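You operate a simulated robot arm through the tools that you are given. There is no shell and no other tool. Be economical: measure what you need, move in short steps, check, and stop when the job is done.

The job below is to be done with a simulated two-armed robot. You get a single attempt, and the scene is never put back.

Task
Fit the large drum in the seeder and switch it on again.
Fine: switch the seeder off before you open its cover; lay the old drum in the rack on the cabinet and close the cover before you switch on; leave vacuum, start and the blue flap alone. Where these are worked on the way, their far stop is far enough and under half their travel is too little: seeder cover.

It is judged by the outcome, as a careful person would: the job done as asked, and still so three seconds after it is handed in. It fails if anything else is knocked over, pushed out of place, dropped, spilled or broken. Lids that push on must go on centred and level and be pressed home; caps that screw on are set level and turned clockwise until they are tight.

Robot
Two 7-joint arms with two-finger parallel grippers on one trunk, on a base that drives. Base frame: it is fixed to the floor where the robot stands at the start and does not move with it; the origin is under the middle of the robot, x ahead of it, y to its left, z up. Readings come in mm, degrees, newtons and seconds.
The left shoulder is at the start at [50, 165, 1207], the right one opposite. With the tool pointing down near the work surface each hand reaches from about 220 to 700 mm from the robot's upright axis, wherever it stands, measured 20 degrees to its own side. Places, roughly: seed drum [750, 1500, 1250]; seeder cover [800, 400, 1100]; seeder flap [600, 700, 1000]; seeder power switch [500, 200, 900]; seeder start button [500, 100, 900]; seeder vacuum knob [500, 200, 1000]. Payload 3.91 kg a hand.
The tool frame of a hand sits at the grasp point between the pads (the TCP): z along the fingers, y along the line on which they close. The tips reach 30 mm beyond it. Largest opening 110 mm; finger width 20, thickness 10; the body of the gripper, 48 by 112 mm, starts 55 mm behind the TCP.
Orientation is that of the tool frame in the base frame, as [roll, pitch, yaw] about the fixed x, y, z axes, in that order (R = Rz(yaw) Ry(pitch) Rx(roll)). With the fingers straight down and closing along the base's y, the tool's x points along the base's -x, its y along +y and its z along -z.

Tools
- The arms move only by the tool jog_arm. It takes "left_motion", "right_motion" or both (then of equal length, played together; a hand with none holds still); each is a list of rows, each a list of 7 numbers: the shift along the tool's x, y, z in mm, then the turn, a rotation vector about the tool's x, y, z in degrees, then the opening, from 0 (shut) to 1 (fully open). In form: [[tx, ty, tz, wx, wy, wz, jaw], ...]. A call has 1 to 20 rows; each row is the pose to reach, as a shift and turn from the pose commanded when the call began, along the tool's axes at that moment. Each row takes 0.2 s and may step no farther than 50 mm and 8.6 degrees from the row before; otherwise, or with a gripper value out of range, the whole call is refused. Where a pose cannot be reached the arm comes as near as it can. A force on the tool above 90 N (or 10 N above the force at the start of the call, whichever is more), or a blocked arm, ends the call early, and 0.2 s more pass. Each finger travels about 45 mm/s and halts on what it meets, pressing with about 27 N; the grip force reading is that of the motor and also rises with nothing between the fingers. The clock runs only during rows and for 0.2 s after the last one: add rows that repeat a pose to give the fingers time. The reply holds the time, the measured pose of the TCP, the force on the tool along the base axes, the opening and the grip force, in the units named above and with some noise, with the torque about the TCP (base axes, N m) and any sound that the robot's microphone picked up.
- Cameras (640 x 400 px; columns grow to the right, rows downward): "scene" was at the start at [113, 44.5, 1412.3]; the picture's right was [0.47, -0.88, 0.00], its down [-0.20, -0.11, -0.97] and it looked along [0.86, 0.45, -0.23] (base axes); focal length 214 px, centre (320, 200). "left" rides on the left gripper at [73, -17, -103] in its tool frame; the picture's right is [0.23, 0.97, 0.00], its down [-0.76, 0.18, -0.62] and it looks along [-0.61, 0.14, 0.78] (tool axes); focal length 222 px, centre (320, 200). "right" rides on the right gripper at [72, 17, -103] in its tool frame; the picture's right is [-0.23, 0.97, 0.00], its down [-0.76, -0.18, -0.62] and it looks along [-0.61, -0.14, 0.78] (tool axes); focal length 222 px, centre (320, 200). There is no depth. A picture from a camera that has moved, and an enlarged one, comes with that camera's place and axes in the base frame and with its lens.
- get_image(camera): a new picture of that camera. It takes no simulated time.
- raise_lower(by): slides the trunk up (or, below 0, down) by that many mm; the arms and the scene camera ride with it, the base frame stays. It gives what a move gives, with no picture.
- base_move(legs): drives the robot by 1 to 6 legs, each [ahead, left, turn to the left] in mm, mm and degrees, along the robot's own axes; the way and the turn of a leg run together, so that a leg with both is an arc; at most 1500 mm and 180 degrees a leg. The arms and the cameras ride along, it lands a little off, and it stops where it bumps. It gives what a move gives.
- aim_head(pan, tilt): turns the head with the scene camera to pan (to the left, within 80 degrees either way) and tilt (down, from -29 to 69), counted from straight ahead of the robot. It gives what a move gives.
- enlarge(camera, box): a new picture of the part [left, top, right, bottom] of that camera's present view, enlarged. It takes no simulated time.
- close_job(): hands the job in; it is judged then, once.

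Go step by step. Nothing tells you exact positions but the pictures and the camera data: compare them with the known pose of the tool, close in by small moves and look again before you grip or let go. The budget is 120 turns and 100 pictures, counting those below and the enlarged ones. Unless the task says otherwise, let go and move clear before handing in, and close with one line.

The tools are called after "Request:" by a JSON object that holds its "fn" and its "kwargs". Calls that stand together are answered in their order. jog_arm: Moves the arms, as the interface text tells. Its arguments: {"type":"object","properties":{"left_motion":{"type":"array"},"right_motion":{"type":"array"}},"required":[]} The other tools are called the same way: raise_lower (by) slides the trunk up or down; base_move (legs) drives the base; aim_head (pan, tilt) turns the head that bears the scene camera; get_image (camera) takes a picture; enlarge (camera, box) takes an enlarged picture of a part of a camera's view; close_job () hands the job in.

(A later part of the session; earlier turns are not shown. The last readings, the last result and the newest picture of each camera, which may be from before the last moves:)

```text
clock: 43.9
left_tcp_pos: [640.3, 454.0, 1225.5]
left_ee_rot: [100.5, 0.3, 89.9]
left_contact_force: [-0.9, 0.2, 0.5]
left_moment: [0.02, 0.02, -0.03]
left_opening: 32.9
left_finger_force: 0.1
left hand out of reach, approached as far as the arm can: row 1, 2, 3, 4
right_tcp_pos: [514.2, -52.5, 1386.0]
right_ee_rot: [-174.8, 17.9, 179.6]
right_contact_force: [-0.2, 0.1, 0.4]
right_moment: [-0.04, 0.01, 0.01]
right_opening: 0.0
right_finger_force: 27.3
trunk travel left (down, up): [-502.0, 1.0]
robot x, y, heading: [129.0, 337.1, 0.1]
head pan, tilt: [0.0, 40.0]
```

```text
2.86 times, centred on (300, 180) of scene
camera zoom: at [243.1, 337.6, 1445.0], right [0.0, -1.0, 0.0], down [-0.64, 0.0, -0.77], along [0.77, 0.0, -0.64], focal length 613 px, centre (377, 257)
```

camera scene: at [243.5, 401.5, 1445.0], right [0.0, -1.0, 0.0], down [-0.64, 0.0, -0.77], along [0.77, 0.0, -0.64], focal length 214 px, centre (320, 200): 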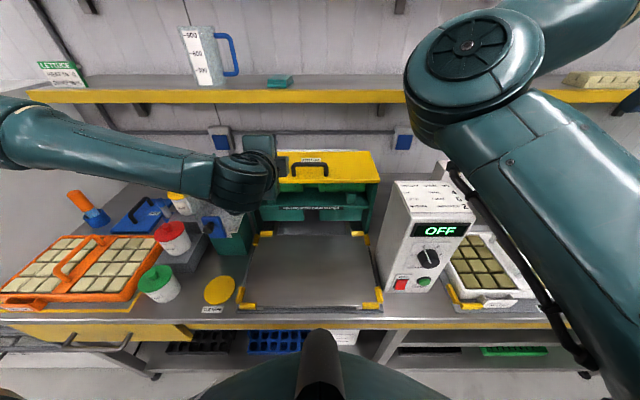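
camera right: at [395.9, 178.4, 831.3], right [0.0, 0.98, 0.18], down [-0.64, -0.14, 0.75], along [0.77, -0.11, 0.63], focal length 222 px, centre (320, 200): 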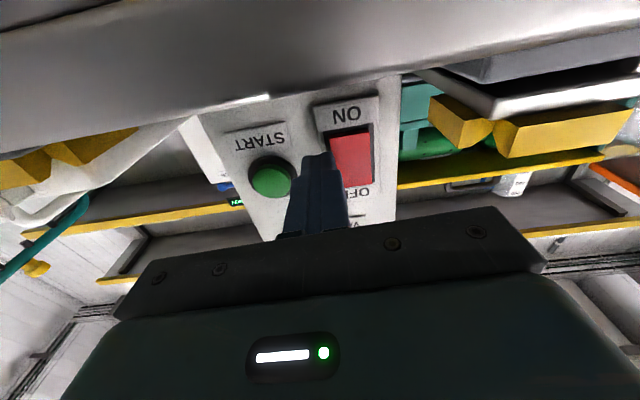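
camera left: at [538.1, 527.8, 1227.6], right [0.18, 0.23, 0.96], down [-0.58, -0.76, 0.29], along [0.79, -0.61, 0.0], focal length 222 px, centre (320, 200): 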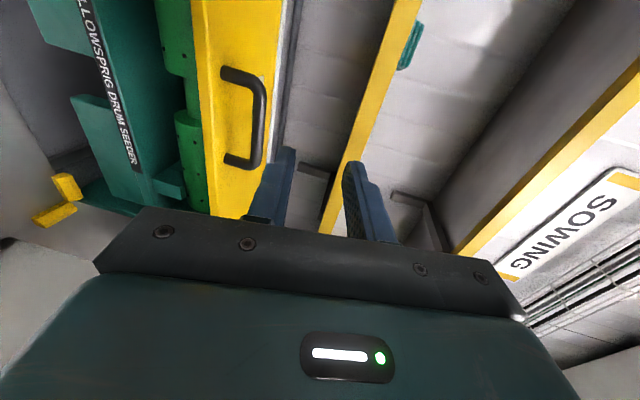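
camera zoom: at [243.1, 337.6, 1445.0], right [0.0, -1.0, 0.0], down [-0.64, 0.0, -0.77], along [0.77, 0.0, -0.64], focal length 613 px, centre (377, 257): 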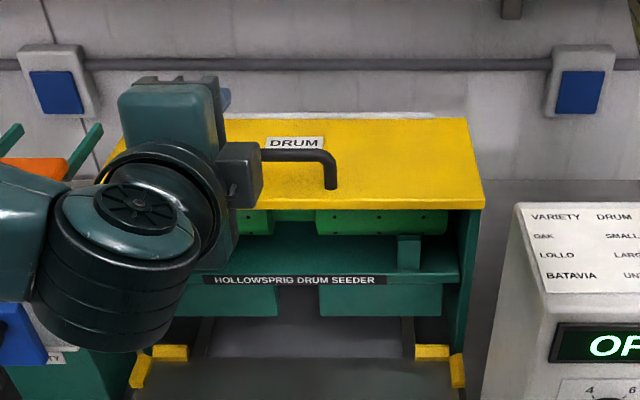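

I'll use the trunk to lower, then advance along the fingers partway.

Request:
{"fn": "raise_lower", "kwargs": {"by": -65}}

Request:
{"fn": "jog_arm", "kwargs": {"left_motion": [[0, 0, 20, 0, 0, 0, 0.3], [0, 0, 40, 0, 0, 0, 0.3], [0, 0, 60, 0, 0, 0, 0.3], [0, 0, 80, 0, 0, 0, 0.3]]}}

Request:
{"fn": "get_image", "kwargs": {"camera": "left"}}

Request:
{"fn": "get_image", "kwargs": {"camera": "scene"}}

```text
clock: 44.9
left_tcp_pos: [641.2, 456.0, 1160.0]
left_ee_rot: [100.6, 0.3, 90.0]
left_contact_force: [0.1, 0.9, -0.1]
left_moment: [-0.01, 0.01, -0.01]
left_opening: 32.9
left_finger_force: 0.0
right_tcp_pos: [515.0, -51.9, 1320.6]
right_ee_rot: [-174.8, 17.9, 179.5]
right_contact_force: [0.7, -0.6, -0.7]
right_moment: [0.0, -0.01, -0.02]
right_opening: 0.2
right_finger_force: 27.0
trunk travel left (down, up): [-437.0, 66.0]
robot x, y, heading: [129.2, 338.1, -0.1]
head pan, tilt: [0.0, 40.0]
```

```text
clock: 45.9
left_tcp_pos: [709.9, 463.1, 1164.4]
left_ee_rot: [101.0, 0.4, 89.9]
left_contact_force: [0.2, -0.4, -1.3]
left_moment: [0.0, -0.03, 0.01]
left_opening: 32.8
left_finger_force: 0.0
left hand out of reach, approached as far as the arm can: row 2, 3, 4
right_tcp_pos: [513.0, -52.2, 1320.7]
right_ee_rot: [-174.7, 17.9, 179.6]
right_contact_force: [0.6, 0.0, -0.6]
right_moment: [0.0, -0.03, 0.0]
right_opening: 0.0
right_finger_force: 27.3
trunk travel left (down, up): [-437.0, 66.0]
robot x, y, heading: [132.6, 339.7, -0.1]
head pan, tilt: [0.0, 40.0]
```

```text
68 pictures are left
camera left: at [607.2, 535.7, 1167.7], right [0.19, 0.23, 0.95], down [-0.58, -0.76, 0.3], along [0.8, -0.61, -0.01], focal length 222 px, centre (320, 200)
```

left: 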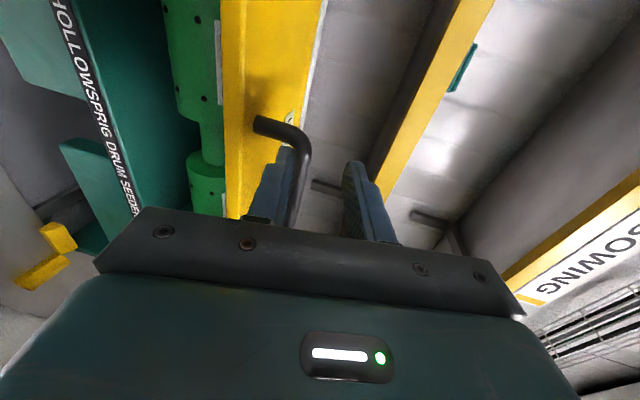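

```text
67 pictures are left
camera scene: at [243.1, 337.8, 1380.0], right [0.0, -1.0, 0.0], down [-0.64, 0.0, -0.77], along [0.77, 0.0, -0.64], focal length 214 px, centre (320, 200)
```

scene: 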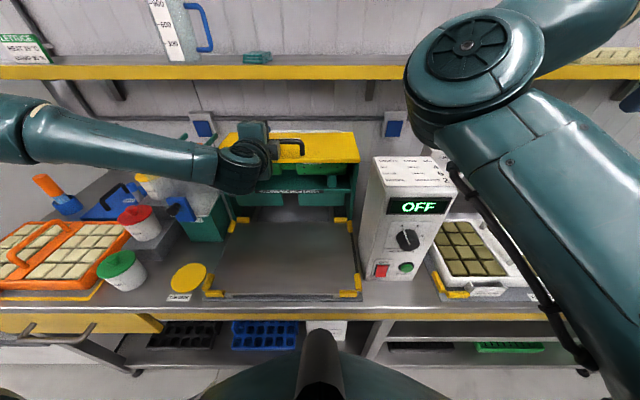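

The left corner of the bar is around y 462, so I'll shift right 35 mm and down 25 mm before going forward, and then check.

Request:
{"fn": "base_move", "kwargs": {"legs": [[0, -35, 0]]}}

Request:
{"fn": "raise_lower", "kwargs": {"by": -25}}

Request:
{"fn": "get_image", "kwargs": {"camera": "left"}}

Request:
{"fn": "enlarge", "kwargs": {"camera": "scene", "box": [200, 100, 400, 240]}}

```text
clock: 46.8
left_tcp_pos: [708.8, 427.8, 1166.0]
left_ee_rot: [101.1, 0.2, 90.1]
left_contact_force: [0.2, -0.7, 0.5]
left_moment: [0.04, -0.01, 0.06]
left_opening: 32.8
left_finger_force: 0.0
right_tcp_pos: [514.3, -87.0, 1319.8]
right_ee_rot: [-174.8, 17.9, 179.5]
right_contact_force: [-0.2, -1.0, -1.4]
right_moment: [0.04, 0.02, 0.04]
right_opening: 0.1
right_finger_force: 26.5
trunk travel left (down, up): [-437.0, 66.0]
robot x, y, heading: [129.9, 300.7, -0.1]
head pan, tilt: [0.0, 40.0]
```

```text
clock: 47.5
left_tcp_pos: [710.5, 428.9, 1140.8]
left_ee_rot: [100.9, 0.3, 90.1]
left_contact_force: [1.2, 0.5, 1.8]
left_moment: [0.01, -0.09, -0.02]
left_opening: 31.9
left_finger_force: 0.1
right_tcp_pos: [513.0, -87.5, 1294.8]
right_ee_rot: [-174.7, 17.8, 179.6]
right_contact_force: [0.0, 0.3, -0.5]
right_moment: [0.02, -0.01, 0.03]
right_opening: 0.1
right_finger_force: 26.5
trunk travel left (down, up): [-412.0, 91.0]
robot x, y, heading: [131.0, 303.2, 0.4]
head pan, tilt: [0.0, 40.0]
```

```text
66 pictures are left
camera left: at [607.1, 501.3, 1143.2], right [0.19, 0.23, 0.95], down [-0.58, -0.76, 0.3], along [0.8, -0.61, -0.01], focal length 222 px, centre (320, 200)
```

left: 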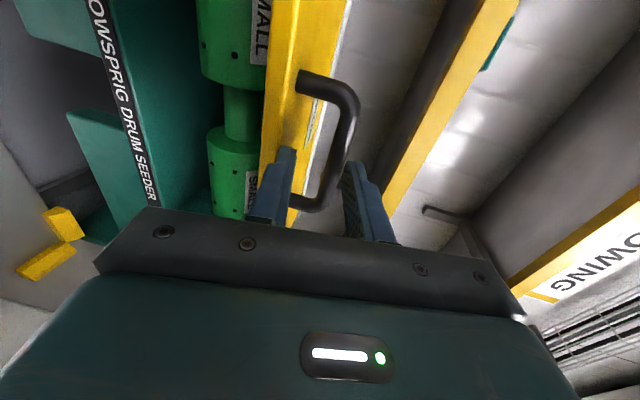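

```text
2.86 times, centred on (300, 170) of scene
camera zoom: at [243.2, 303.2, 1355.0], right [0.0, -1.0, 0.0], down [-0.64, 0.0, -0.77], along [0.77, 0.0, -0.64], focal length 613 px, centre (377, 286)
```

zoom: 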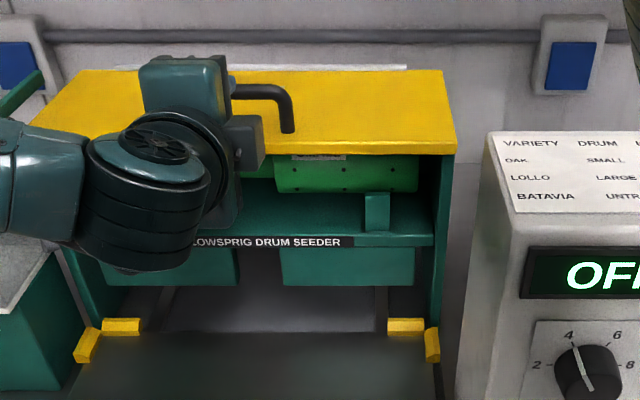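

The bar is at z≈1146, the cover top ≈1102, and it spans y 378–467. I'll raise 7 mm and creep the base forward in small legs so the fingers straddle the bar.

Request:
{"fn": "raise_lower", "kwargs": {"by": 7}}

Request:
{"fn": "base_move", "kwargs": {"legs": [[35, 0, 0]]}}

Request:
{"fn": "get_image", "kwargs": {"camera": "left"}}

```text
clock: 48.0
left_tcp_pos: [710.6, 428.8, 1146.6]
left_ee_rot: [101.1, 0.3, 90.0]
left_contact_force: [0.0, 0.5, -0.3]
left_moment: [0.02, 0.02, 0.01]
left_opening: 33.0
left_finger_force: 0.0
right_tcp_pos: [514.5, -85.6, 1302.3]
right_ee_rot: [-174.7, 18.0, 179.6]
right_contact_force: [0.0, 0.4, 0.1]
right_moment: [0.02, -0.02, -0.04]
right_opening: 0.0
right_finger_force: 27.0
trunk travel left (down, up): [-419.0, 84.0]
robot x, y, heading: [127.6, 301.9, -0.1]
head pan, tilt: [0.0, 40.0]
```

```text
clock: 48.9
left_tcp_pos: [745.6, 429.9, 1146.5]
left_ee_rot: [101.2, 0.4, 90.1]
left_contact_force: [-1.1, -0.6, 0.3]
left_moment: [-0.02, -0.02, -0.01]
left_opening: 32.7
left_finger_force: 0.1
right_tcp_pos: [550.8, -86.9, 1302.3]
right_ee_rot: [-174.7, 17.8, 179.7]
right_contact_force: [0.9, -0.3, 0.5]
right_moment: [0.02, 0.05, -0.02]
right_opening: 0.2
right_finger_force: 26.7
trunk travel left (down, up): [-419.0, 84.0]
robot x, y, heading: [162.1, 303.7, 0.0]
head pan, tilt: [0.0, 40.0]
```

```text
64 pictures are left
camera left: at [642.7, 501.3, 1149.2], right [0.19, 0.23, 0.95], down [-0.58, -0.76, 0.3], along [0.8, -0.61, -0.01], focal length 222 px, centre (320, 200)
```

left: 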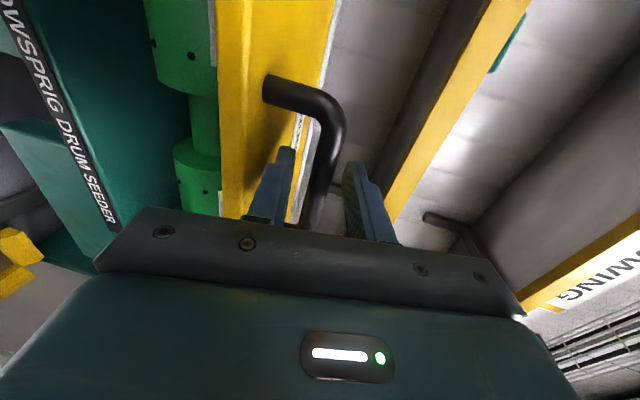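

The bar now lies between the fingers, about 15 mm beyond the TCP. I'll go 10 mm more, then close.

Request:
{"fn": "base_move", "kwargs": {"legs": [[10, 0, 0]]}}

Request:
{"fn": "jog_arm", "kwargs": {"left_motion": [[0, 0, 0, 0, 0, 0, 0], [0, 0, 0, 0, 0, 0, 0], [0, 0, 0, 0, 0, 0, 0], [0, 0, 0, 0, 0, 0, 0]]}}

Request:
{"fn": "get_image", "kwargs": {"camera": "left"}}

```text
clock: 49.6
left_tcp_pos: [754.5, 429.7, 1147.5]
left_ee_rot: [101.1, 0.3, 90.1]
left_contact_force: [0.1, -0.2, -0.3]
left_moment: [0.0, -0.01, 0.0]
left_opening: 32.9
left_finger_force: 0.0
right_tcp_pos: [559.8, -86.9, 1302.7]
right_ee_rot: [-174.7, 17.8, 179.6]
right_contact_force: [0.7, -0.2, -0.4]
right_moment: [0.01, 0.0, -0.01]
right_opening: 0.0
right_finger_force: 27.0
trunk travel left (down, up): [-419.0, 84.0]
robot x, y, heading: [174.7, 303.8, 0.0]
head pan, tilt: [0.0, 40.0]
```

```text
clock: 50.6
left_tcp_pos: [753.8, 429.5, 1147.4]
left_ee_rot: [101.1, 0.3, 90.1]
left_contact_force: [-1.5, 2.0, -3.2]
left_moment: [0.89, 0.19, -0.48]
left_opening: 12.6
left_finger_force: 44.7
right_tcp_pos: [558.8, -86.6, 1302.5]
right_ee_rot: [-174.7, 17.9, 179.6]
right_contact_force: [0.5, -0.4, -0.2]
right_moment: [-0.03, -0.01, 0.0]
right_opening: 0.0
right_finger_force: 27.5
trunk travel left (down, up): [-419.0, 84.0]
robot x, y, heading: [173.5, 302.0, -0.0]
head pan, tilt: [0.0, 40.0]
```

```text
63 pictures are left
camera left: at [651.7, 501.5, 1149.5], right [0.19, 0.23, 0.95], down [-0.58, -0.76, 0.3], along [0.8, -0.61, -0.01], focal length 222 px, centre (320, 200)
```

left: 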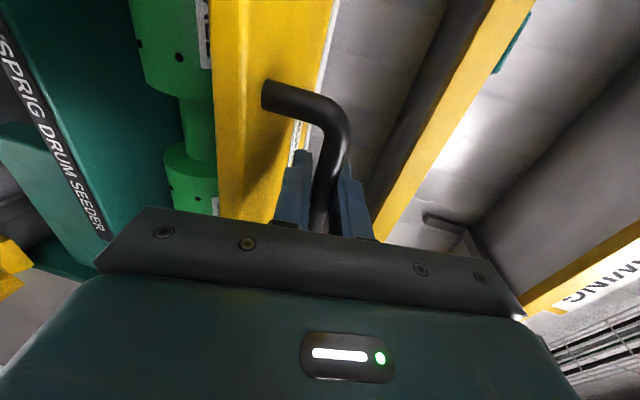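

Gripped (opening 12.6 on the bar). Now I lift along the hinge arc: bar about 154 mm ahead of and 45 mm above the hinge at x≈914. First 20°.

Request:
{"fn": "jog_arm", "kwargs": {"left_motion": [[0, 7, 1, 2.5, 0, 0, 0], [0, 13.9, 1.9, 5, 0, 0, 0], [0, 20.6, 3.4, 7.5, 0, 0, 0], [0, 27.4, 5, 10, 0, 0, 0], [0, 34, 7, 12.5, 0, 0, 0], [0, 40.7, 9.3, 15, 0, 0, 0], [0, 47, 12, 17.5, 0, 0, 0], [0, 53.7, 14.7, 20, 0, 0, 0]]}}

Request:
{"fn": "get_image", "kwargs": {"camera": "scene"}}

```text
clock: 52.5
left_tcp_pos: [746.3, 449.4, 1170.4]
left_ee_rot: [120.7, 0.6, 89.8]
left_contact_force: [24.2, -27.7, -12.3]
left_moment: [0.71, -0.01, -0.67]
left_opening: 13.6
left_finger_force: 44.9
left hand out of reach, approached as far as the arm can: row 6, 7, 8
right_tcp_pos: [563.6, -89.3, 1300.9]
right_ee_rot: [-174.9, 17.8, 179.5]
right_contact_force: [0.3, 0.9, 0.8]
right_moment: [-0.03, -0.04, -0.01]
right_opening: 0.0
right_finger_force: 27.0
trunk travel left (down, up): [-419.0, 84.0]
robot x, y, heading: [173.1, 300.1, -0.3]
head pan, tilt: [0.0, 40.0]
```

```text
62 pictures are left
camera scene: at [291.5, 300.1, 1361.6], right [0.0, -1.0, 0.0], down [-0.65, 0.0, -0.76], along [0.76, 0.0, -0.65], focal length 214 px, centre (320, 200)
```

scene: 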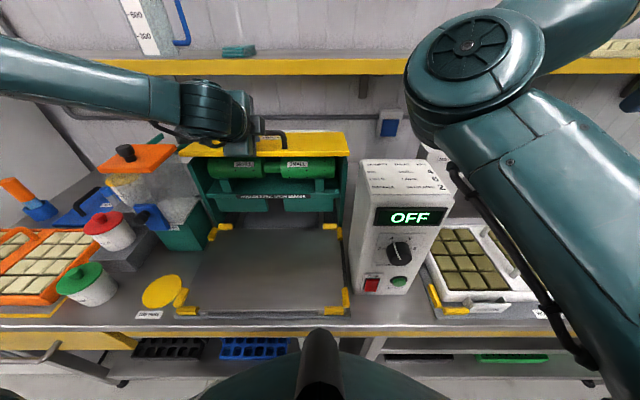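

The cover is opening, but the arm is at its sideways limit. I'll shift the base right and forward a little to relieve the sideways pull, then lift with the trunk.

Request:
{"fn": "base_move", "kwargs": {"legs": [[16, -20, 0]]}}

Request:
{"fn": "raise_lower", "kwargs": {"by": 25}}

```text
clock: 53.3
left_tcp_pos: [758.6, 439.1, 1172.5]
left_ee_rot: [120.4, 0.7, 90.8]
left_contact_force: [-23.9, 30.0, 9.2]
left_moment: [0.88, 0.04, -0.32]
left_opening: 13.2
left_finger_force: 45.3
right_tcp_pos: [570.2, -103.2, 1305.6]
right_ee_rot: [-174.5, 18.2, 179.7]
right_contact_force: [-0.3, 0.0, -0.2]
right_moment: [-0.03, -0.01, 0.01]
right_opening: 0.0
right_finger_force: 26.8
trunk travel left (down, up): [-419.0, 84.0]
robot x, y, heading: [187.0, 284.1, -0.0]
head pan, tilt: [0.0, 40.0]
```

```text
clock: 54.0
left_tcp_pos: [766.6, 439.9, 1191.7]
left_ee_rot: [120.9, 0.7, 91.1]
left_contact_force: [21.4, 8.6, -17.7]
left_moment: [0.76, 0.0, -0.53]
left_opening: 12.9
left_finger_force: 44.6
right_tcp_pos: [580.8, -104.4, 1326.4]
right_ee_rot: [-174.7, 17.7, 179.7]
right_contact_force: [-0.7, -0.4, 0.5]
right_moment: [0.01, -0.02, -0.02]
right_opening: 0.1
right_finger_force: 27.4
trunk travel left (down, up): [-444.0, 59.0]
robot x, y, heading: [186.0, 280.6, 0.1]
head pan, tilt: [0.0, 40.0]
```

I'll check the gap between the robot body and the table edge by looking down.

Request:
{"fn": "aim_head", "kwargs": {"pan": 0, "tilt": 69}}

Request:
{"fn": "get_image", "kwargs": {"camera": "scene"}}

```text
clock: 54.9
left_tcp_pos: [766.4, 439.6, 1191.7]
left_ee_rot: [121.0, 0.5, 91.0]
left_contact_force: [25.9, 9.2, -18.6]
left_moment: [0.98, -0.06, -0.1]
left_opening: 12.9
left_finger_force: 45.5
right_tcp_pos: [581.9, -104.6, 1325.5]
right_ee_rot: [-174.6, 17.6, 179.6]
right_contact_force: [0.4, -0.3, 0.6]
right_moment: [-0.01, -0.01, 0.01]
right_opening: 0.2
right_finger_force: 27.0
trunk travel left (down, up): [-444.0, 59.0]
robot x, y, heading: [190.0, 285.7, 0.1]
head pan, tilt: [0.0, 68.8]
```

```text
61 pictures are left
camera scene: at [281.0, 285.4, 1350.4], right [0.0, -1.0, 0.0], down [-0.93, 0.0, -0.36], along [0.36, 0.0, -0.93], focal length 214 px, centre (320, 200)
```

scene: 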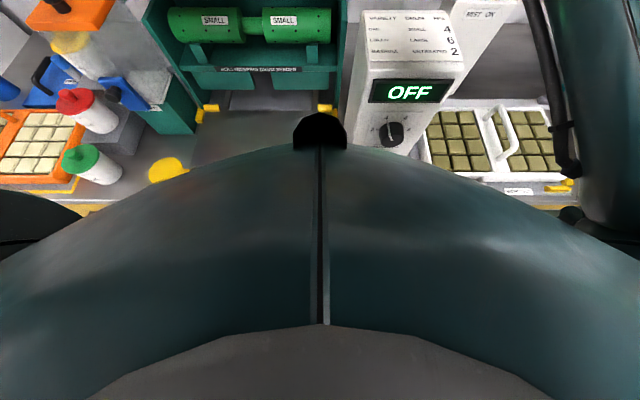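

Still no bump. Continuing the arc with alternating small base and trunk moves.

Request:
{"fn": "raise_lower", "kwargs": {"by": 20}}

Request:
{"fn": "base_move", "kwargs": {"legs": [[22, 0, 0]]}}

Request:
{"fn": "jog_arm", "kwargs": {"left_motion": [[0, 4, 4, 3, 0, 0, 0], [0, 8, 8, 6, 0, 0, 0], [0, 12, 12, 9, 0, 0, 0], [0, 16, 16, 12, 0, 0, 0]]}}

Request:
{"fn": "get_image", "kwargs": {"camera": "left"}}

```text
clock: 55.6
left_tcp_pos: [766.9, 438.4, 1208.3]
left_ee_rot: [121.2, 0.4, 90.9]
left_contact_force: [26.6, 2.0, -23.9]
left_moment: [0.78, 0.1, -0.41]
left_opening: 12.9
left_finger_force: 45.0
right_tcp_pos: [582.3, -105.1, 1345.7]
right_ee_rot: [-174.6, 17.7, 179.7]
right_contact_force: [-0.3, -0.1, 0.2]
right_moment: [-0.01, 0.01, 0.04]
right_opening: 0.0
right_finger_force: 27.0
trunk travel left (down, up): [-464.0, 39.0]
robot x, y, heading: [188.4, 282.8, 0.2]
head pan, tilt: [0.0, 68.8]
```

```text
clock: 56.4
left_tcp_pos: [777.6, 438.6, 1221.0]
left_ee_rot: [119.9, 0.7, 90.8]
left_contact_force: [-22.2, 12.4, 19.0]
left_moment: [0.89, -0.15, -0.31]
left_opening: 12.8
left_finger_force: 45.1
right_tcp_pos: [591.8, -103.9, 1349.6]
right_ee_rot: [-174.6, 18.2, 179.7]
right_contact_force: [-0.3, -0.2, -0.2]
right_moment: [0.06, 0.01, 0.01]
right_opening: 0.4
right_finger_force: 26.7
trunk travel left (down, up): [-464.0, 39.0]
robot x, y, heading: [208.9, 280.9, 0.2]
head pan, tilt: [0.0, 68.8]
```

```text
clock: 57.4
left_tcp_pos: [748.4, 442.2, 1172.1]
left_ee_rot: [130.6, 1.5, 90.5]
left_contact_force: [9.3, -36.5, -5.6]
left_moment: [0.6, -0.03, -0.73]
left_opening: 13.1
left_finger_force: 45.2
left hand out of reach, approached as far as the arm can: row 1, 2, 3, 4
right_tcp_pos: [599.2, -112.9, 1343.7]
right_ee_rot: [-175.1, 17.8, 179.5]
right_contact_force: [-0.2, 0.4, 1.4]
right_moment: [-0.01, 0.01, 0.03]
right_opening: 0.0
right_finger_force: 26.4
trunk travel left (down, up): [-464.0, 39.0]
robot x, y, heading: [208.0, 281.4, -0.1]
head pan, tilt: [0.0, 68.8]
```

```text
60 pictures are left
camera left: at [660.4, 515.4, 1224.3], right [0.63, 0.25, 0.73], down [-0.35, -0.75, 0.56], along [0.69, -0.61, -0.38], focal length 222 px, centre (320, 200)
```

left: 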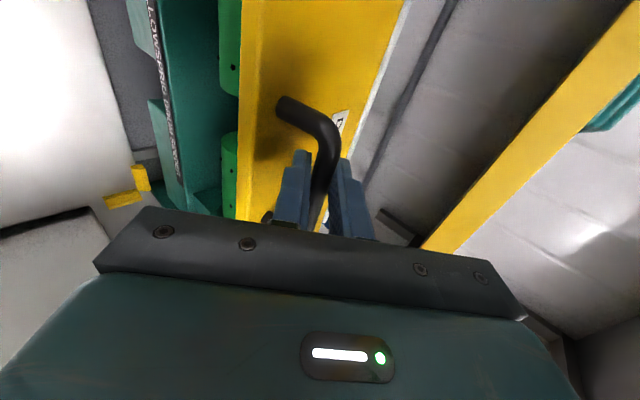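

The gripped orientation fights the arm's joint limits. I'll set the cover back down gently, release, and instead lift it with closed fingers under its front lip, at the drum's thin waist, using an orientation where the arm reaches better.

Request:
{"fn": "raise_lower", "kwargs": {"by": -22}}

Request:
{"fn": "aim_head", "kwargs": {"pan": 10, "tilt": 40}}

Request:
{"fn": "get_image", "kwargs": {"camera": "scene"}}

```text
clock: 58.1
left_tcp_pos: [743.8, 444.3, 1150.8]
left_ee_rot: [130.6, 1.7, 90.5]
left_contact_force: [-18.3, -29.9, 0.5]
left_moment: [0.5, 0.2, -0.85]
left_opening: 13.3
left_finger_force: 45.1
right_tcp_pos: [594.9, -109.2, 1324.1]
right_ee_rot: [-175.0, 18.1, 179.6]
right_contact_force: [-0.1, 0.7, -0.2]
right_moment: [-0.02, -0.01, 0.02]
right_opening: 0.2
right_finger_force: 27.2
trunk travel left (down, up): [-442.0, 61.0]
robot x, y, heading: [210.2, 283.9, 0.3]
head pan, tilt: [0.0, 68.8]
```

```text
clock: 59.0
left_tcp_pos: [741.8, 443.3, 1153.2]
left_ee_rot: [130.5, 1.5, 90.5]
left_contact_force: [-19.8, -28.5, 2.2]
left_moment: [0.39, 0.18, -0.94]
left_opening: 13.1
left_finger_force: 45.5
right_tcp_pos: [594.7, -109.1, 1324.1]
right_ee_rot: [-175.0, 18.1, 179.5]
right_contact_force: [0.2, 0.0, 0.6]
right_moment: [0.02, 0.04, -0.01]
right_opening: 0.1
right_finger_force: 26.7
trunk travel left (down, up): [-442.0, 61.0]
robot x, y, heading: [212.1, 284.7, -0.1]
head pan, tilt: [10.0, 40.0]
```

```text
59 pictures are left
camera scene: at [321.2, 294.0, 1385.3], right [0.17, -0.98, 0.0], down [-0.63, -0.11, -0.77], along [0.76, 0.14, -0.64], focal length 214 px, centre (320, 200)
```

scene: 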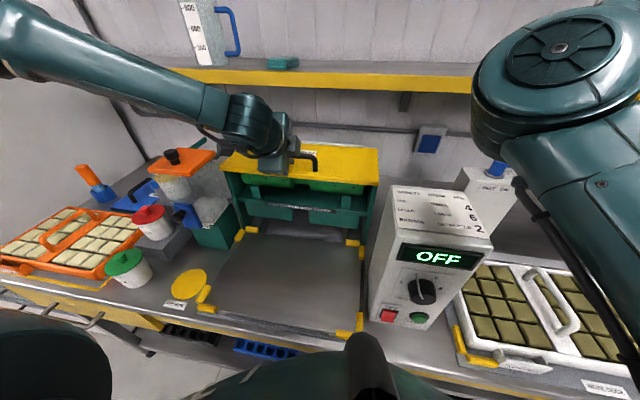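

Request:
{"fn": "jog_arm", "kwargs": {"left_motion": [[0, 0, 0, 0, 0, 0, 0.3], [0, 0, 0, 0, 0, 0, 0.35], [0, 0, -15, 0, 0, 0, 0.35], [0, 0, -35, 0, 0, 0, 0.35], [0, 0, -60, 0, 0, 0, 0.35], [0, 0, -90, 0, 0, 0, 0.35], [0, 0, -120, 0, 0, 0, 0.35]]}}

Request:
{"fn": "get_image", "kwargs": {"camera": "left"}}

```text
clock: 60.6
left_tcp_pos: [649.8, 454.0, 1220.5]
left_ee_rot: [129.8, 1.7, 91.6]
left_contact_force: [-0.8, -0.8, -0.4]
left_moment: [-0.01, -0.02, 0.01]
left_opening: 38.4
left_finger_force: 0.0
left hand out of reach, approached as far as the arm can: row 7
right_tcp_pos: [597.2, -106.1, 1326.7]
right_ee_rot: [-174.7, 18.0, 179.7]
right_contact_force: [0.2, 0.2, -0.3]
right_moment: [0.0, -0.04, 0.0]
right_opening: 0.0
right_finger_force: 27.2
trunk travel left (down, up): [-442.0, 61.0]
robot x, y, heading: [210.1, 283.6, 0.1]
head pan, tilt: [10.0, 40.0]
```

```text
58 pictures are left
camera left: at [560.7, 526.3, 1269.8], right [0.62, 0.27, 0.74], down [-0.34, -0.76, 0.56], along [0.71, -0.6, -0.37], focal length 222 px, centre (320, 200)
```

left: 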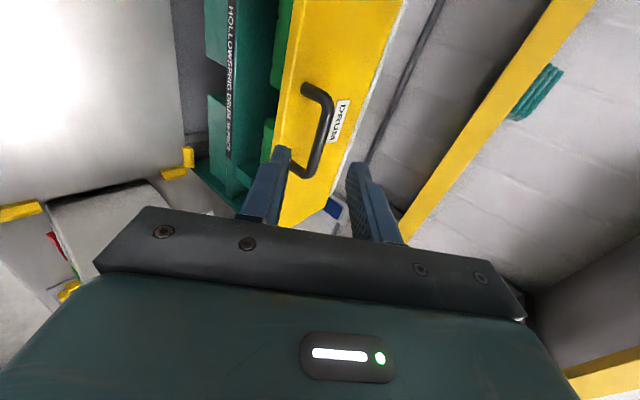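

Released cleanly. I'll back off, restore the hand to its natural roll with closed fingers, and look again.

Request:
{"fn": "base_move", "kwargs": {"legs": [[-70, -50, 0]]}}

Request:
{"fn": "jog_arm", "kwargs": {"left_motion": [[0, 0, 0, 0, 0, -8.5, 0], [0, 0, 0, 0, 0, -17, 0], [0, 0, 0, 0, 0, -25.5, 0], [0, 0, 0, 0, 0, -34, 0], [0, 0, 0, 0, 0, -42.5, 0], [0, 0, 0, 0, 0, -51, 0], [0, 0, 0, 0, 0, -59.5, 0], [0, 0, 0, 0, 0, -68, 0], [0, 0, 0, 0, 0, -76.5, 0], [0, 0, 0, 0, 0, -85, 0], [0, 0, 0, 0, 0, -91, 0]]}}

```text
clock: 61.7
left_tcp_pos: [580.5, 406.0, 1218.3]
left_ee_rot: [129.9, 1.7, 91.7]
left_contact_force: [-0.5, -0.4, -0.5]
left_moment: [0.0, 0.02, -0.02]
left_opening: 38.6
left_finger_force: 0.0
right_tcp_pos: [527.9, -155.1, 1325.2]
right_ee_rot: [-174.7, 17.9, 179.8]
right_contact_force: [0.0, -0.7, -0.1]
right_moment: [0.02, -0.04, 0.01]
right_opening: 0.0
right_finger_force: 26.9
trunk travel left (down, up): [-442.0, 61.0]
robot x, y, heading: [139.0, 232.8, -0.1]
head pan, tilt: [10.0, 40.0]
```

```text
clock: 64.1
left_tcp_pos: [581.5, 405.5, 1217.8]
left_ee_rot: [-176.0, 50.0, -174.5]
left_contact_force: [1.7, -0.2, -1.4]
left_moment: [0.06, 0.01, 0.01]
left_opening: 0.0
left_finger_force: 27.5
right_tcp_pos: [527.2, -154.2, 1324.6]
right_ee_rot: [-174.7, 17.9, 179.7]
right_contact_force: [0.2, 0.9, -0.3]
right_moment: [-0.01, 0.0, 0.0]
right_opening: 0.0
right_finger_force: 26.7
trunk travel left (down, up): [-442.0, 61.0]
robot x, y, heading: [138.8, 232.5, 0.5]
head pan, tilt: [10.0, 40.0]
```

Request:
{"fn": "jog_arm", "kwargs": {"left_motion": [[8, 2, 15, 0, -4, 0, 0], [16, 4, 30, 0, -8, 0, 0], [24, 6, 46, 0, -12, 0, 0], [32, 9, 61, 0, -16, 0, 0], [40, 11, 77, 0, -20, 0, 0], [48, 13, 92, 0, -24, 0, 0], [56, 15, 107, 0, -28, 0, 0], [64, 18, 123, 0, -32, 0, 0], [71.7, 20, 138, 0, -35, 0, 0], [71.7, 20, 138, 0, -35, 0, 0]]}}

Request:
{"fn": "get_image", "kwargs": {"camera": "left"}}

Request:
{"fn": "enlarge", "kwargs": {"camera": "scene", "box": [160, 80, 400, 260]}}

```text
clock: 66.3
left_tcp_pos: [612.1, 418.7, 1139.2]
left_ee_rot: [-170.8, 73.7, -168.6]
left_contact_force: [0.1, -1.3, 0.6]
left_moment: [-0.05, 0.01, 0.0]
left_opening: 0.0
left_finger_force: 27.3
left hand out of reach, approached as far as the arm can: row 6, 7, 8, 9, 10
right_tcp_pos: [526.7, -154.3, 1326.1]
right_ee_rot: [-174.7, 17.8, 179.9]
right_contact_force: [1.4, -0.2, -0.8]
right_moment: [-0.04, 0.01, -0.01]
right_opening: 0.1
right_finger_force: 26.9
trunk travel left (down, up): [-442.0, 61.0]
robot x, y, heading: [140.9, 234.0, 0.2]
head pan, tilt: [10.0, 40.0]
```

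```text
57 pictures are left
camera left: at [495.5, 394.1, 1097.8], right [-0.1, 0.96, -0.26], down [-0.4, 0.2, 0.89], along [0.91, 0.2, 0.36], focal length 222 px, centre (320, 200)
```

left: 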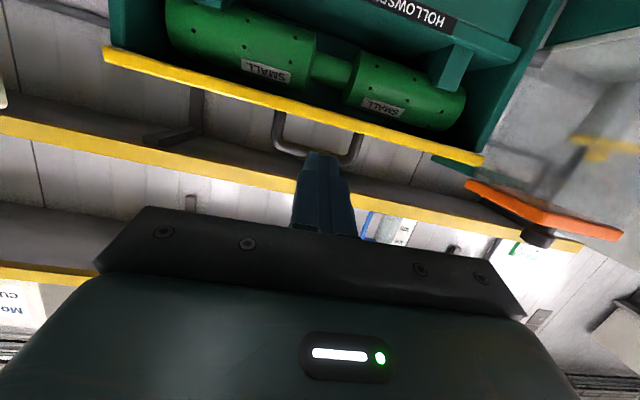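

```text
2.22 times, centred on (280, 170) of scene
camera zoom: at [254.0, 249.6, 1385.0], right [0.18, -0.98, 0.0], down [-0.63, -0.11, -0.77], along [0.75, 0.14, -0.64], focal length 477 px, centre (409, 267)
```

zoom: 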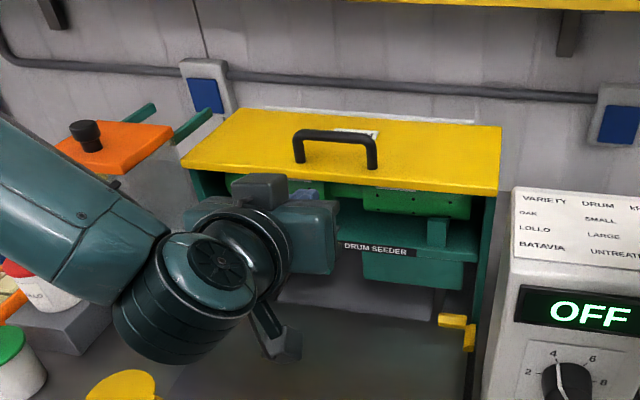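

I have a clear view under the cover: lip bottom at z≈1086, drum waist at about [800, 428, 1056]. I'll lower the trunk 64 mm so the fingers go just under the lip, then extend toward it.

Request:
{"fn": "raise_lower", "kwargs": {"by": -64}}

Request:
{"fn": "jog_arm", "kwargs": {"left_motion": [[-4.2, 1, 14.4, 0, 0, 0, 0], [-8.4, 2, 28.8, 0, 0, 0, 0], [-12.6, 3, 43, 0, 0, 0, 0], [-16.8, 4, 57.6, 0, 0, 0, 0], [-16.8, 4, 57.6, 0, 0, 0, 0]]}}

Request:
{"fn": "get_image", "kwargs": {"camera": "left"}}

```text
clock: 67.3
left_tcp_pos: [612.0, 417.4, 1074.3]
left_ee_rot: [-170.8, 73.9, -168.8]
left_contact_force: [0.5, -0.4, 0.4]
left_moment: [0.01, -0.01, -0.01]
left_opening: 0.1
left_finger_force: 27.1
right_tcp_pos: [527.5, -154.4, 1261.3]
right_ee_rot: [-174.6, 17.9, 179.8]
right_contact_force: [0.3, -0.3, -0.2]
right_moment: [-0.04, 0.01, 0.03]
right_opening: 0.0
right_finger_force: 27.1
trunk travel left (down, up): [-378.0, 125.0]
robot x, y, heading: [136.6, 233.1, 0.4]
head pan, tilt: [10.0, 40.0]
```

```text
clock: 68.5
left_tcp_pos: [672.1, 424.4, 1075.0]
left_ee_rot: [-171.1, 73.6, -168.7]
left_contact_force: [0.7, 0.2, 0.1]
left_moment: [0.03, 0.01, 0.01]
left_opening: 0.0
left_finger_force: 26.9
right_tcp_pos: [527.3, -153.8, 1261.6]
right_ee_rot: [-174.7, 17.9, 179.8]
right_contact_force: [0.1, 0.7, -0.1]
right_moment: [-0.02, 0.0, 0.01]
right_opening: 0.1
right_finger_force: 27.2
trunk travel left (down, up): [-378.0, 125.0]
robot x, y, heading: [138.9, 231.2, 0.3]
head pan, tilt: [10.0, 40.0]
```

```text
55 pictures are left
camera left: at [555.9, 399.8, 1035.2], right [-0.11, 0.96, -0.26], down [-0.4, 0.2, 0.9], along [0.91, 0.2, 0.36], focal length 222 px, centre (320, 200)
```

left: 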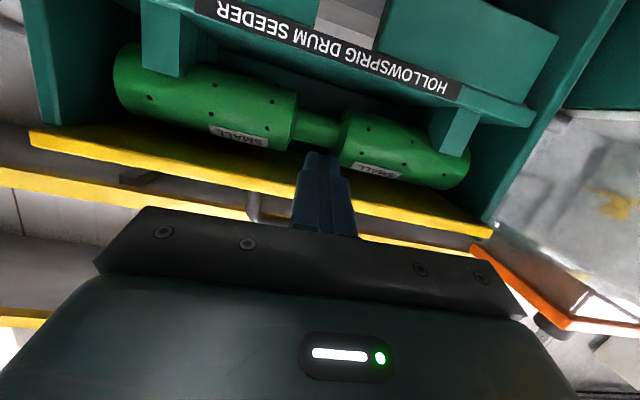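

Request:
{"fn": "jog_arm", "kwargs": {"left_motion": [[-4.2, 1, 14.4, 0, 0, 0, 0], [-8.4, 2, 28.8, 0, 0, 0, 0], [-12.6, 2, 43, 0, 0, 0, 0], [-17, 2, 58.5, 0, 0, 0, 0], [-17, 2, 58.5, 0, 0, 0, 0]]}}

Request:
{"fn": "get_image", "kwargs": {"camera": "left"}}

Request:
{"fn": "enlarge", "kwargs": {"camera": "scene", "box": [160, 80, 400, 260]}}

```text
clock: 69.7
left_tcp_pos: [733.3, 428.5, 1074.8]
left_ee_rot: [-170.9, 73.8, -168.8]
left_contact_force: [0.5, -0.4, -0.5]
left_moment: [0.0, 0.02, -0.01]
left_opening: 0.2
left_finger_force: 27.1
right_tcp_pos: [528.1, -153.8, 1261.2]
right_ee_rot: [-174.7, 17.9, 179.9]
right_contact_force: [-0.2, -0.1, -0.7]
right_moment: [-0.01, -0.06, 0.01]
right_opening: 0.2
right_finger_force: 27.4
trunk travel left (down, up): [-378.0, 125.0]
robot x, y, heading: [138.8, 233.6, 0.4]
head pan, tilt: [10.0, 40.0]
```

```text
54 pictures are left
camera left: at [616.2, 405.2, 1034.4], right [-0.11, 0.96, -0.26], down [-0.4, 0.2, 0.9], along [0.91, 0.2, 0.36], focal length 222 px, centre (320, 200)
```

left: 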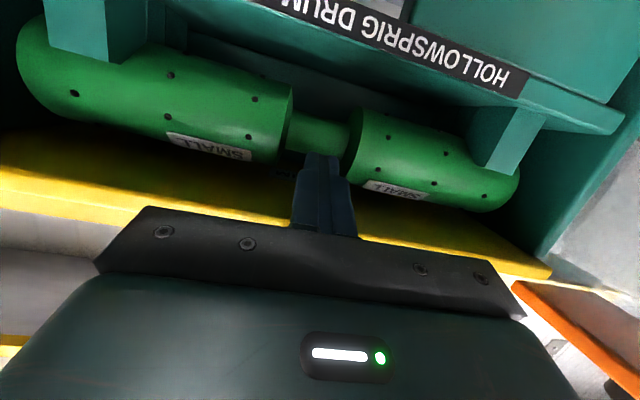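

```text
2.22 times, centred on (280, 170) of scene
camera zoom: at [254.0, 249.6, 1321.0], right [0.18, -0.98, 0.0], down [-0.63, -0.11, -0.77], along [0.75, 0.14, -0.64], focal length 477 px, centre (409, 267)
```

zoom: 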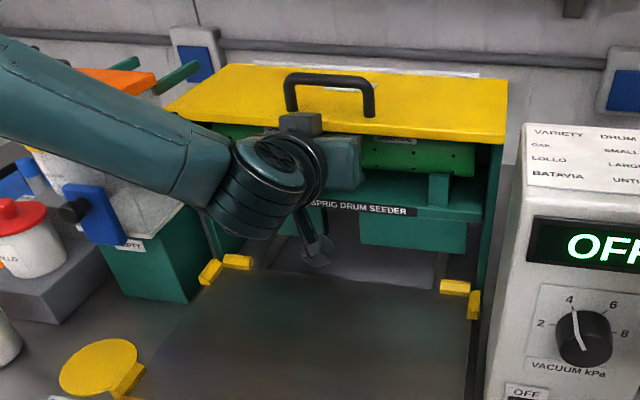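

The fingertips are under the lip at the waist. Lifting up and slightly forward now.

Request:
{"fn": "jog_arm", "kwargs": {"left_motion": [[-9.6, 0, -2.8, 0, 0, 0, 0], [-19.2, 0, -5.6, 0, 0, 0, 0], [-34.7, 0, -6, 0, 0, 0, 0], [-50.2, 0, -6.3, 0, 0, 0, 0], [-66.3, 0, -4.8, 0, 0, 0, 0], [-82.4, 0, -3.2, 0, 0, 0, 0]]}}

Request:
{"fn": "enlarge", "kwargs": {"camera": "scene", "box": [160, 60, 400, 240]}}

```text
clock: 71.1
left_tcp_pos: [751.8, 433.6, 1154.4]
left_ee_rot: [-171.1, 73.7, -168.9]
left_contact_force: [-2.9, -1.6, -3.2]
left_moment: [-0.01, 0.09, 0.0]
left_opening: 0.0
left_finger_force: 27.1
right_tcp_pos: [526.1, -154.4, 1261.2]
right_ee_rot: [-174.8, 17.8, 179.8]
right_contact_force: [-0.4, 1.1, -0.4]
right_moment: [-0.02, 0.01, -0.03]
right_opening: 0.2
right_finger_force: 27.2
trunk travel left (down, up): [-378.0, 125.0]
robot x, y, heading: [140.6, 233.9, 0.2]
head pan, tilt: [10.0, 40.0]
```

```text
2.22 times, centred on (280, 150) of scene
camera zoom: at [254.0, 249.5, 1321.0], right [0.18, -0.98, 0.0], down [-0.63, -0.11, -0.77], along [0.75, 0.14, -0.64], focal length 477 px, centre (409, 311)
```

zoom: 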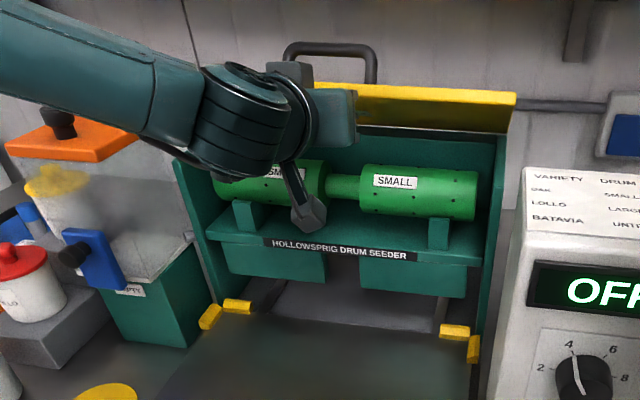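

It works well with light force. I'll continue up the arc, then use the base for the forward part.

Request:
{"fn": "jog_arm", "kwargs": {"left_motion": [[-22, 0, 4, 0, 0, 0, 0], [-42.1, 0, 8.6, 0, 0, 0, 0], [-61.8, 0, 15.3, 0, 0, 0, 0], [-79.8, 0, 23.6, 0, 0, 0, 0]]}}

Request:
{"fn": "base_move", "kwargs": {"legs": [[45, 0, 0]]}}

Request:
{"fn": "get_image", "kwargs": {"camera": "scene"}}

```text
clock: 72.1
left_tcp_pos: [797.1, 437.9, 1226.3]
left_ee_rot: [-170.8, 74.0, -168.7]
left_contact_force: [-1.8, -0.9, -1.5]
left_moment: [0.03, 0.05, -0.01]
left_opening: 0.0
left_finger_force: 27.5
right_tcp_pos: [526.5, -152.9, 1261.1]
right_ee_rot: [-174.7, 18.0, 179.8]
right_contact_force: [0.0, 0.1, -0.7]
right_moment: [0.0, -0.01, -0.02]
right_opening: 0.1
right_finger_force: 27.4
trunk travel left (down, up): [-378.0, 125.0]
robot x, y, heading: [135.9, 233.6, 0.1]
head pan, tilt: [10.0, 40.0]
```

```text
clock: 73.0
left_tcp_pos: [842.6, 439.9, 1224.6]
left_ee_rot: [-170.9, 73.6, -168.6]
left_contact_force: [0.4, -0.3, 0.3]
left_moment: [-0.01, 0.01, -0.03]
left_opening: 0.0
left_finger_force: 27.0
right_tcp_pos: [572.9, -153.1, 1261.0]
right_ee_rot: [-174.7, 17.9, 179.9]
right_contact_force: [0.1, -0.8, 0.0]
right_moment: [0.01, 0.02, 0.03]
right_opening: 0.1
right_finger_force: 26.9
trunk travel left (down, up): [-378.0, 125.0]
robot x, y, heading: [186.6, 234.9, 0.1]
head pan, tilt: [10.0, 40.0]
```

```text
51 pictures are left
camera scene: at [300.2, 249.9, 1320.9], right [0.18, -0.98, 0.0], down [-0.63, -0.11, -0.77], along [0.75, 0.14, -0.64], focal length 214 px, centre (320, 200)
```

scene: 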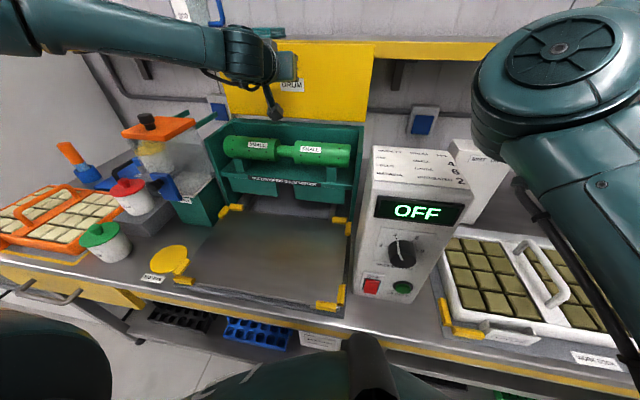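

The cover now stands open by itself, with zero force on the hand. I'll retract and confirm.

Request:
{"fn": "jog_arm", "kwargs": {"left_motion": [[10, 0, -40, 0, 0, 0, 0], [15, 0, -80, 0, 0, 0, 0], [15, 0, -120, 0, 0, 0, 0], [0, 0, -150, 0, 0, 0, 0]]}}

Request:
{"fn": "enlarge", "kwargs": {"camera": "scene", "box": [160, 20, 400, 220]}}

Request:
{"fn": "get_image", "kwargs": {"camera": "left"}}

```text
clock: 74.0
left_tcp_pos: [695.0, 435.5, 1267.0]
left_ee_rot: [-170.9, 73.8, -168.6]
left_contact_force: [1.0, 0.0, 0.1]
left_moment: [0.04, 0.01, 0.04]
left_opening: 0.0
left_finger_force: 27.3
right_tcp_pos: [572.6, -154.5, 1262.2]
right_ee_rot: [-174.7, 18.0, 179.7]
right_contact_force: [0.4, 0.1, 1.0]
right_moment: [0.02, -0.04, 0.0]
right_opening: 0.3
right_finger_force: 26.7
trunk travel left (down, up): [-378.0, 125.0]
robot x, y, heading: [185.5, 234.7, 0.4]
head pan, tilt: [10.0, 40.0]
```

```text
2.00 times, centred on (280, 120) of scene
camera zoom: at [298.5, 249.8, 1321.1], right [0.18, -0.98, 0.0], down [-0.63, -0.11, -0.77], along [0.75, 0.14, -0.64], focal length 429 px, centre (400, 360)
```

zoom: 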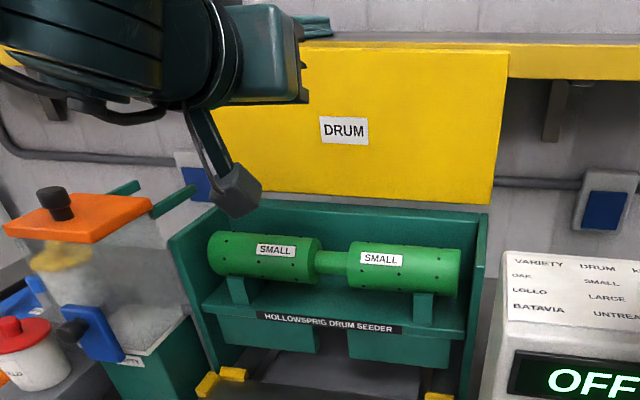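

```text
49 pictures are left
camera left: at [580.0, 411.7, 1226.8], right [-0.11, 0.96, -0.26], down [-0.4, 0.2, 0.9], along [0.91, 0.2, 0.36], focal length 222 px, centre (320, 200)
```

left: 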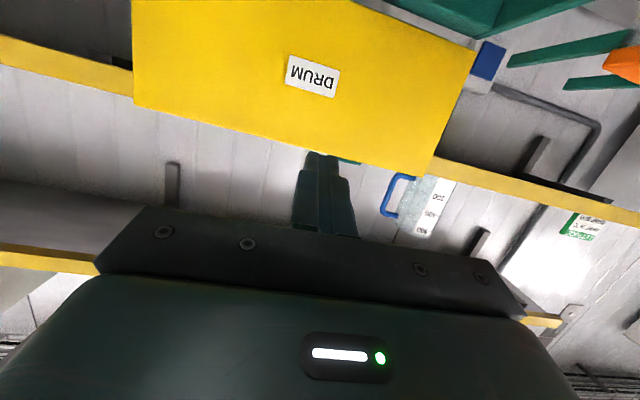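

The cover is open and holds. The small drum lies in two open forks with a thin waist at about [800, 430, 1056]. I'll turn the left hand to tool-down and then yaw it so the fingers close across the waist.

Request:
{"fn": "raise_lower", "kwargs": {"by": 80}}

Request:
{"fn": "jog_arm", "kwargs": {"left_motion": [[0, 0, -8, 0, 8, 0, 0], [0, 0, -16, 0, 16, 0, 0], [0, 0, -24, 0, 24, 0, 0], [0, 0, -32, 0, 32, 0, 0], [0, 0, -40, 0, 40, 0, 0], [0, 0, -48, 0, 48, 0, 0], [0, 0, -56, 0, 56, 0, 0], [0, 0, -64, 0, 64, 0, 0], [0, 0, -70, 0, 73, 0, 0]]}}

Request:
{"fn": "jog_arm", "kwargs": {"left_motion": [[0, 0, 0, 0, 0, -8.5, 0], [0, 0, 0, 0, 0, -17, 0], [0, 0, 0, 0, 0, -25.5, 0], [0, 0, 0, 0, 0, -34, 0], [0, 0, 0, 0, 0, -42.5, 0.3], [0, 0, 0, 0, 0, -51, 0.5], [0, 0, 0, 0, 0, -59.5, 0.7], [0, 0, 0, 0, 0, -68, 0.7], [0, 0, 0, 0, 0, -76.5, 0.7], [0, 0, 0, 0, 0, -85, 0.7], [0, 0, 0, 0, 0, -90, 0.7]]}}

Request:
{"fn": "get_image", "kwargs": {"camera": "left"}}

```text
clock: 75.2
left_tcp_pos: [696.9, 436.4, 1347.1]
left_ee_rot: [-170.7, 73.7, -168.5]
left_contact_force: [0.2, -0.6, 0.4]
left_moment: [0.0, 0.03, 0.0]
left_opening: 0.0
left_finger_force: 26.4
right_tcp_pos: [573.4, -153.5, 1340.9]
right_ee_rot: [-174.6, 17.8, 179.8]
right_contact_force: [-0.2, 0.0, 0.1]
right_moment: [0.01, 0.0, 0.0]
right_opening: 0.1
right_finger_force: 27.2
trunk travel left (down, up): [-458.0, 45.0]
robot x, y, heading: [185.6, 233.1, 0.2]
head pan, tilt: [10.0, 40.0]
```

```text
refused: row 9 steps farther than a row can; nothing moved
```

```text
clock: 77.6
left_tcp_pos: [697.9, 435.4, 1346.7]
left_ee_rot: [-106.0, -2.7, -87.4]
left_contact_force: [-1.4, -0.8, 0.4]
left_moment: [-0.03, 0.0, 0.01]
left_opening: 76.9
left_finger_force: 0.1
right_tcp_pos: [573.1, -152.7, 1341.6]
right_ee_rot: [-174.7, 18.0, 179.8]
right_contact_force: [-0.3, 0.0, -0.3]
right_moment: [0.01, -0.03, -0.03]
right_opening: 0.1
right_finger_force: 27.3
trunk travel left (down, up): [-458.0, 45.0]
robot x, y, heading: [185.9, 229.7, 0.3]
head pan, tilt: [10.0, 40.0]
```

```text
48 pictures are left
camera left: at [608.6, 361.6, 1395.1], right [-0.26, -0.28, -0.92], down [-0.68, 0.73, -0.03], along [0.68, 0.62, -0.38], focal length 222 px, centre (320, 200)
```

left: 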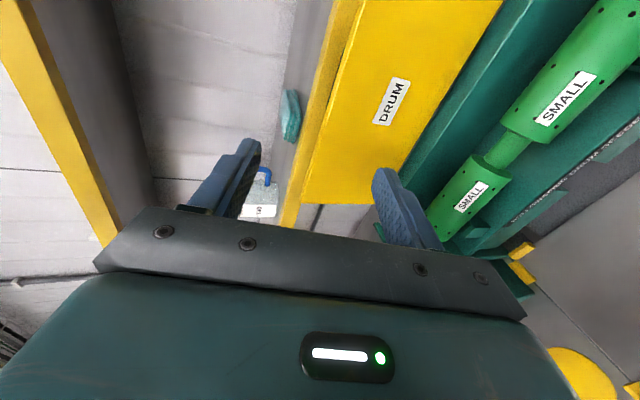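

The -90° yaw works freely. Now pitching the hand to point straight down above the drum.

Request:
{"fn": "jog_arm", "kwargs": {"left_motion": [[0, 4, 6, -8, 0, 0, 0.7], [0, 8, 12, -16, 0, 0, 0.7], [0, 12, 18, -24, 0, 0, 0.7], [0, 16, 24, -32, 0, 0, 0.7], [0, 20, 30, -40, 0, 0, 0.7], [0, 24, 36, -48, 0, 0, 0.7], [0, 28, 42, -56, 0, 0, 0.7], [0, 32, 48, -64, 0, 0, 0.7], [0, 37, 52, -72, 0, 0, 0.7], [0, 37, 52, -74, 0, 0, 0.7]]}}

Request:
{"fn": "get_image", "kwargs": {"camera": "left"}}

```text
clock: 79.8
left_tcp_pos: [711.5, 450.4, 1279.7]
left_ee_rot: [-178.1, -2.6, -87.5]
left_contact_force: [0.5, -0.2, 0.6]
left_moment: [-0.02, 0.02, 0.02]
left_opening: 77.2
left_finger_force: 0.0
left hand out of reach, approached as far as the arm can: row 8, 9, 10
right_tcp_pos: [572.8, -151.9, 1341.4]
right_ee_rot: [-174.7, 17.9, 179.9]
right_contact_force: [-0.6, 0.0, -0.5]
right_moment: [0.01, 0.0, 0.03]
right_opening: 0.0
right_finger_force: 27.1
trunk travel left (down, up): [-458.0, 45.0]
robot x, y, heading: [187.5, 237.5, 0.2]
head pan, tilt: [10.0, 40.0]
```

```text
47 pictures are left
camera left: at [729.5, 383.8, 1386.1], right [-0.96, -0.27, -0.02], down [-0.23, 0.78, 0.58], along [-0.14, 0.56, -0.81], focal length 222 px, centre (320, 200)
```

left: 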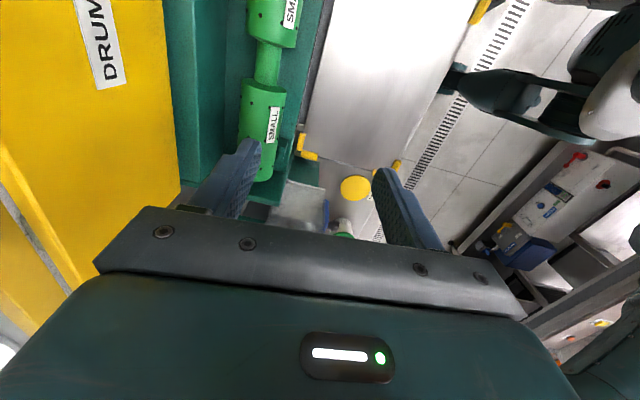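

Waist measured at [796, 427, 1056] and TCP at [711, 450, 1280]. I'll lower the trunk and reach forward above the waist.

Request:
{"fn": "raise_lower", "kwargs": {"by": -100}}

Request:
{"fn": "jog_arm", "kwargs": {"left_motion": [[5, -20, 0, 0, 0, 0, 0.7], [10, -40, 0, 0, 0, 0, 0.7], [16, -60, 0, 0, 0, 0, 0.7], [22, -85, 0, 0, 0, 0, 0.7], [22, -85, 0, 0, 0, 0, 0.7]]}}

Request:
{"fn": "get_image", "kwargs": {"camera": "left"}}

```text
clock: 81.1
left_tcp_pos: [711.1, 449.0, 1178.7]
left_ee_rot: [-178.0, -2.6, -87.4]
left_contact_force: [0.0, -0.2, 0.3]
left_moment: [0.01, 0.03, -0.03]
left_opening: 77.3
left_finger_force: 0.0
right_tcp_pos: [573.7, -153.9, 1241.0]
right_ee_rot: [-174.8, 18.0, 179.8]
right_contact_force: [0.4, 0.2, -0.3]
right_moment: [0.02, 0.01, 0.0]
right_opening: 0.0
right_finger_force: 27.0
trunk travel left (down, up): [-358.0, 145.0]
robot x, y, heading: [185.5, 233.6, 0.1]
head pan, tilt: [10.0, 40.0]
```

```text
clock: 82.3
left_tcp_pos: [739.5, 461.8, 1133.1]
left_ee_rot: [-178.1, -2.6, -87.5]
left_contact_force: [-0.5, -0.1, -0.3]
left_moment: [0.02, 0.07, -0.01]
left_opening: 77.0
left_finger_force: 0.0
left hand out of reach, approached as far as the arm can: row 1, 2, 3, 4, 5
right_tcp_pos: [574.5, -152.2, 1241.3]
right_ee_rot: [-174.6, 17.8, 179.9]
right_contact_force: [0.7, 0.3, -0.1]
right_moment: [0.0, 0.02, -0.01]
right_opening: 0.0
right_finger_force: 26.9
trunk travel left (down, up): [-358.0, 145.0]
robot x, y, heading: [185.4, 233.1, 0.2]
head pan, tilt: [10.0, 40.0]
```

```text
46 pictures are left
camera left: at [757.9, 395.3, 1240.8], right [-0.96, -0.27, -0.02], down [-0.23, 0.78, 0.58], along [-0.14, 0.56, -0.81], focal length 222 px, centre (320, 200)
```

left: 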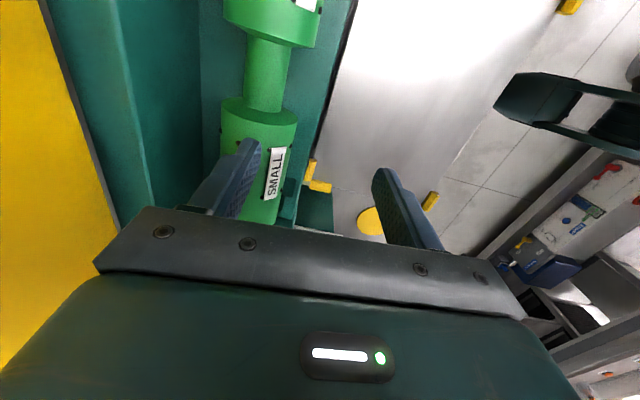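

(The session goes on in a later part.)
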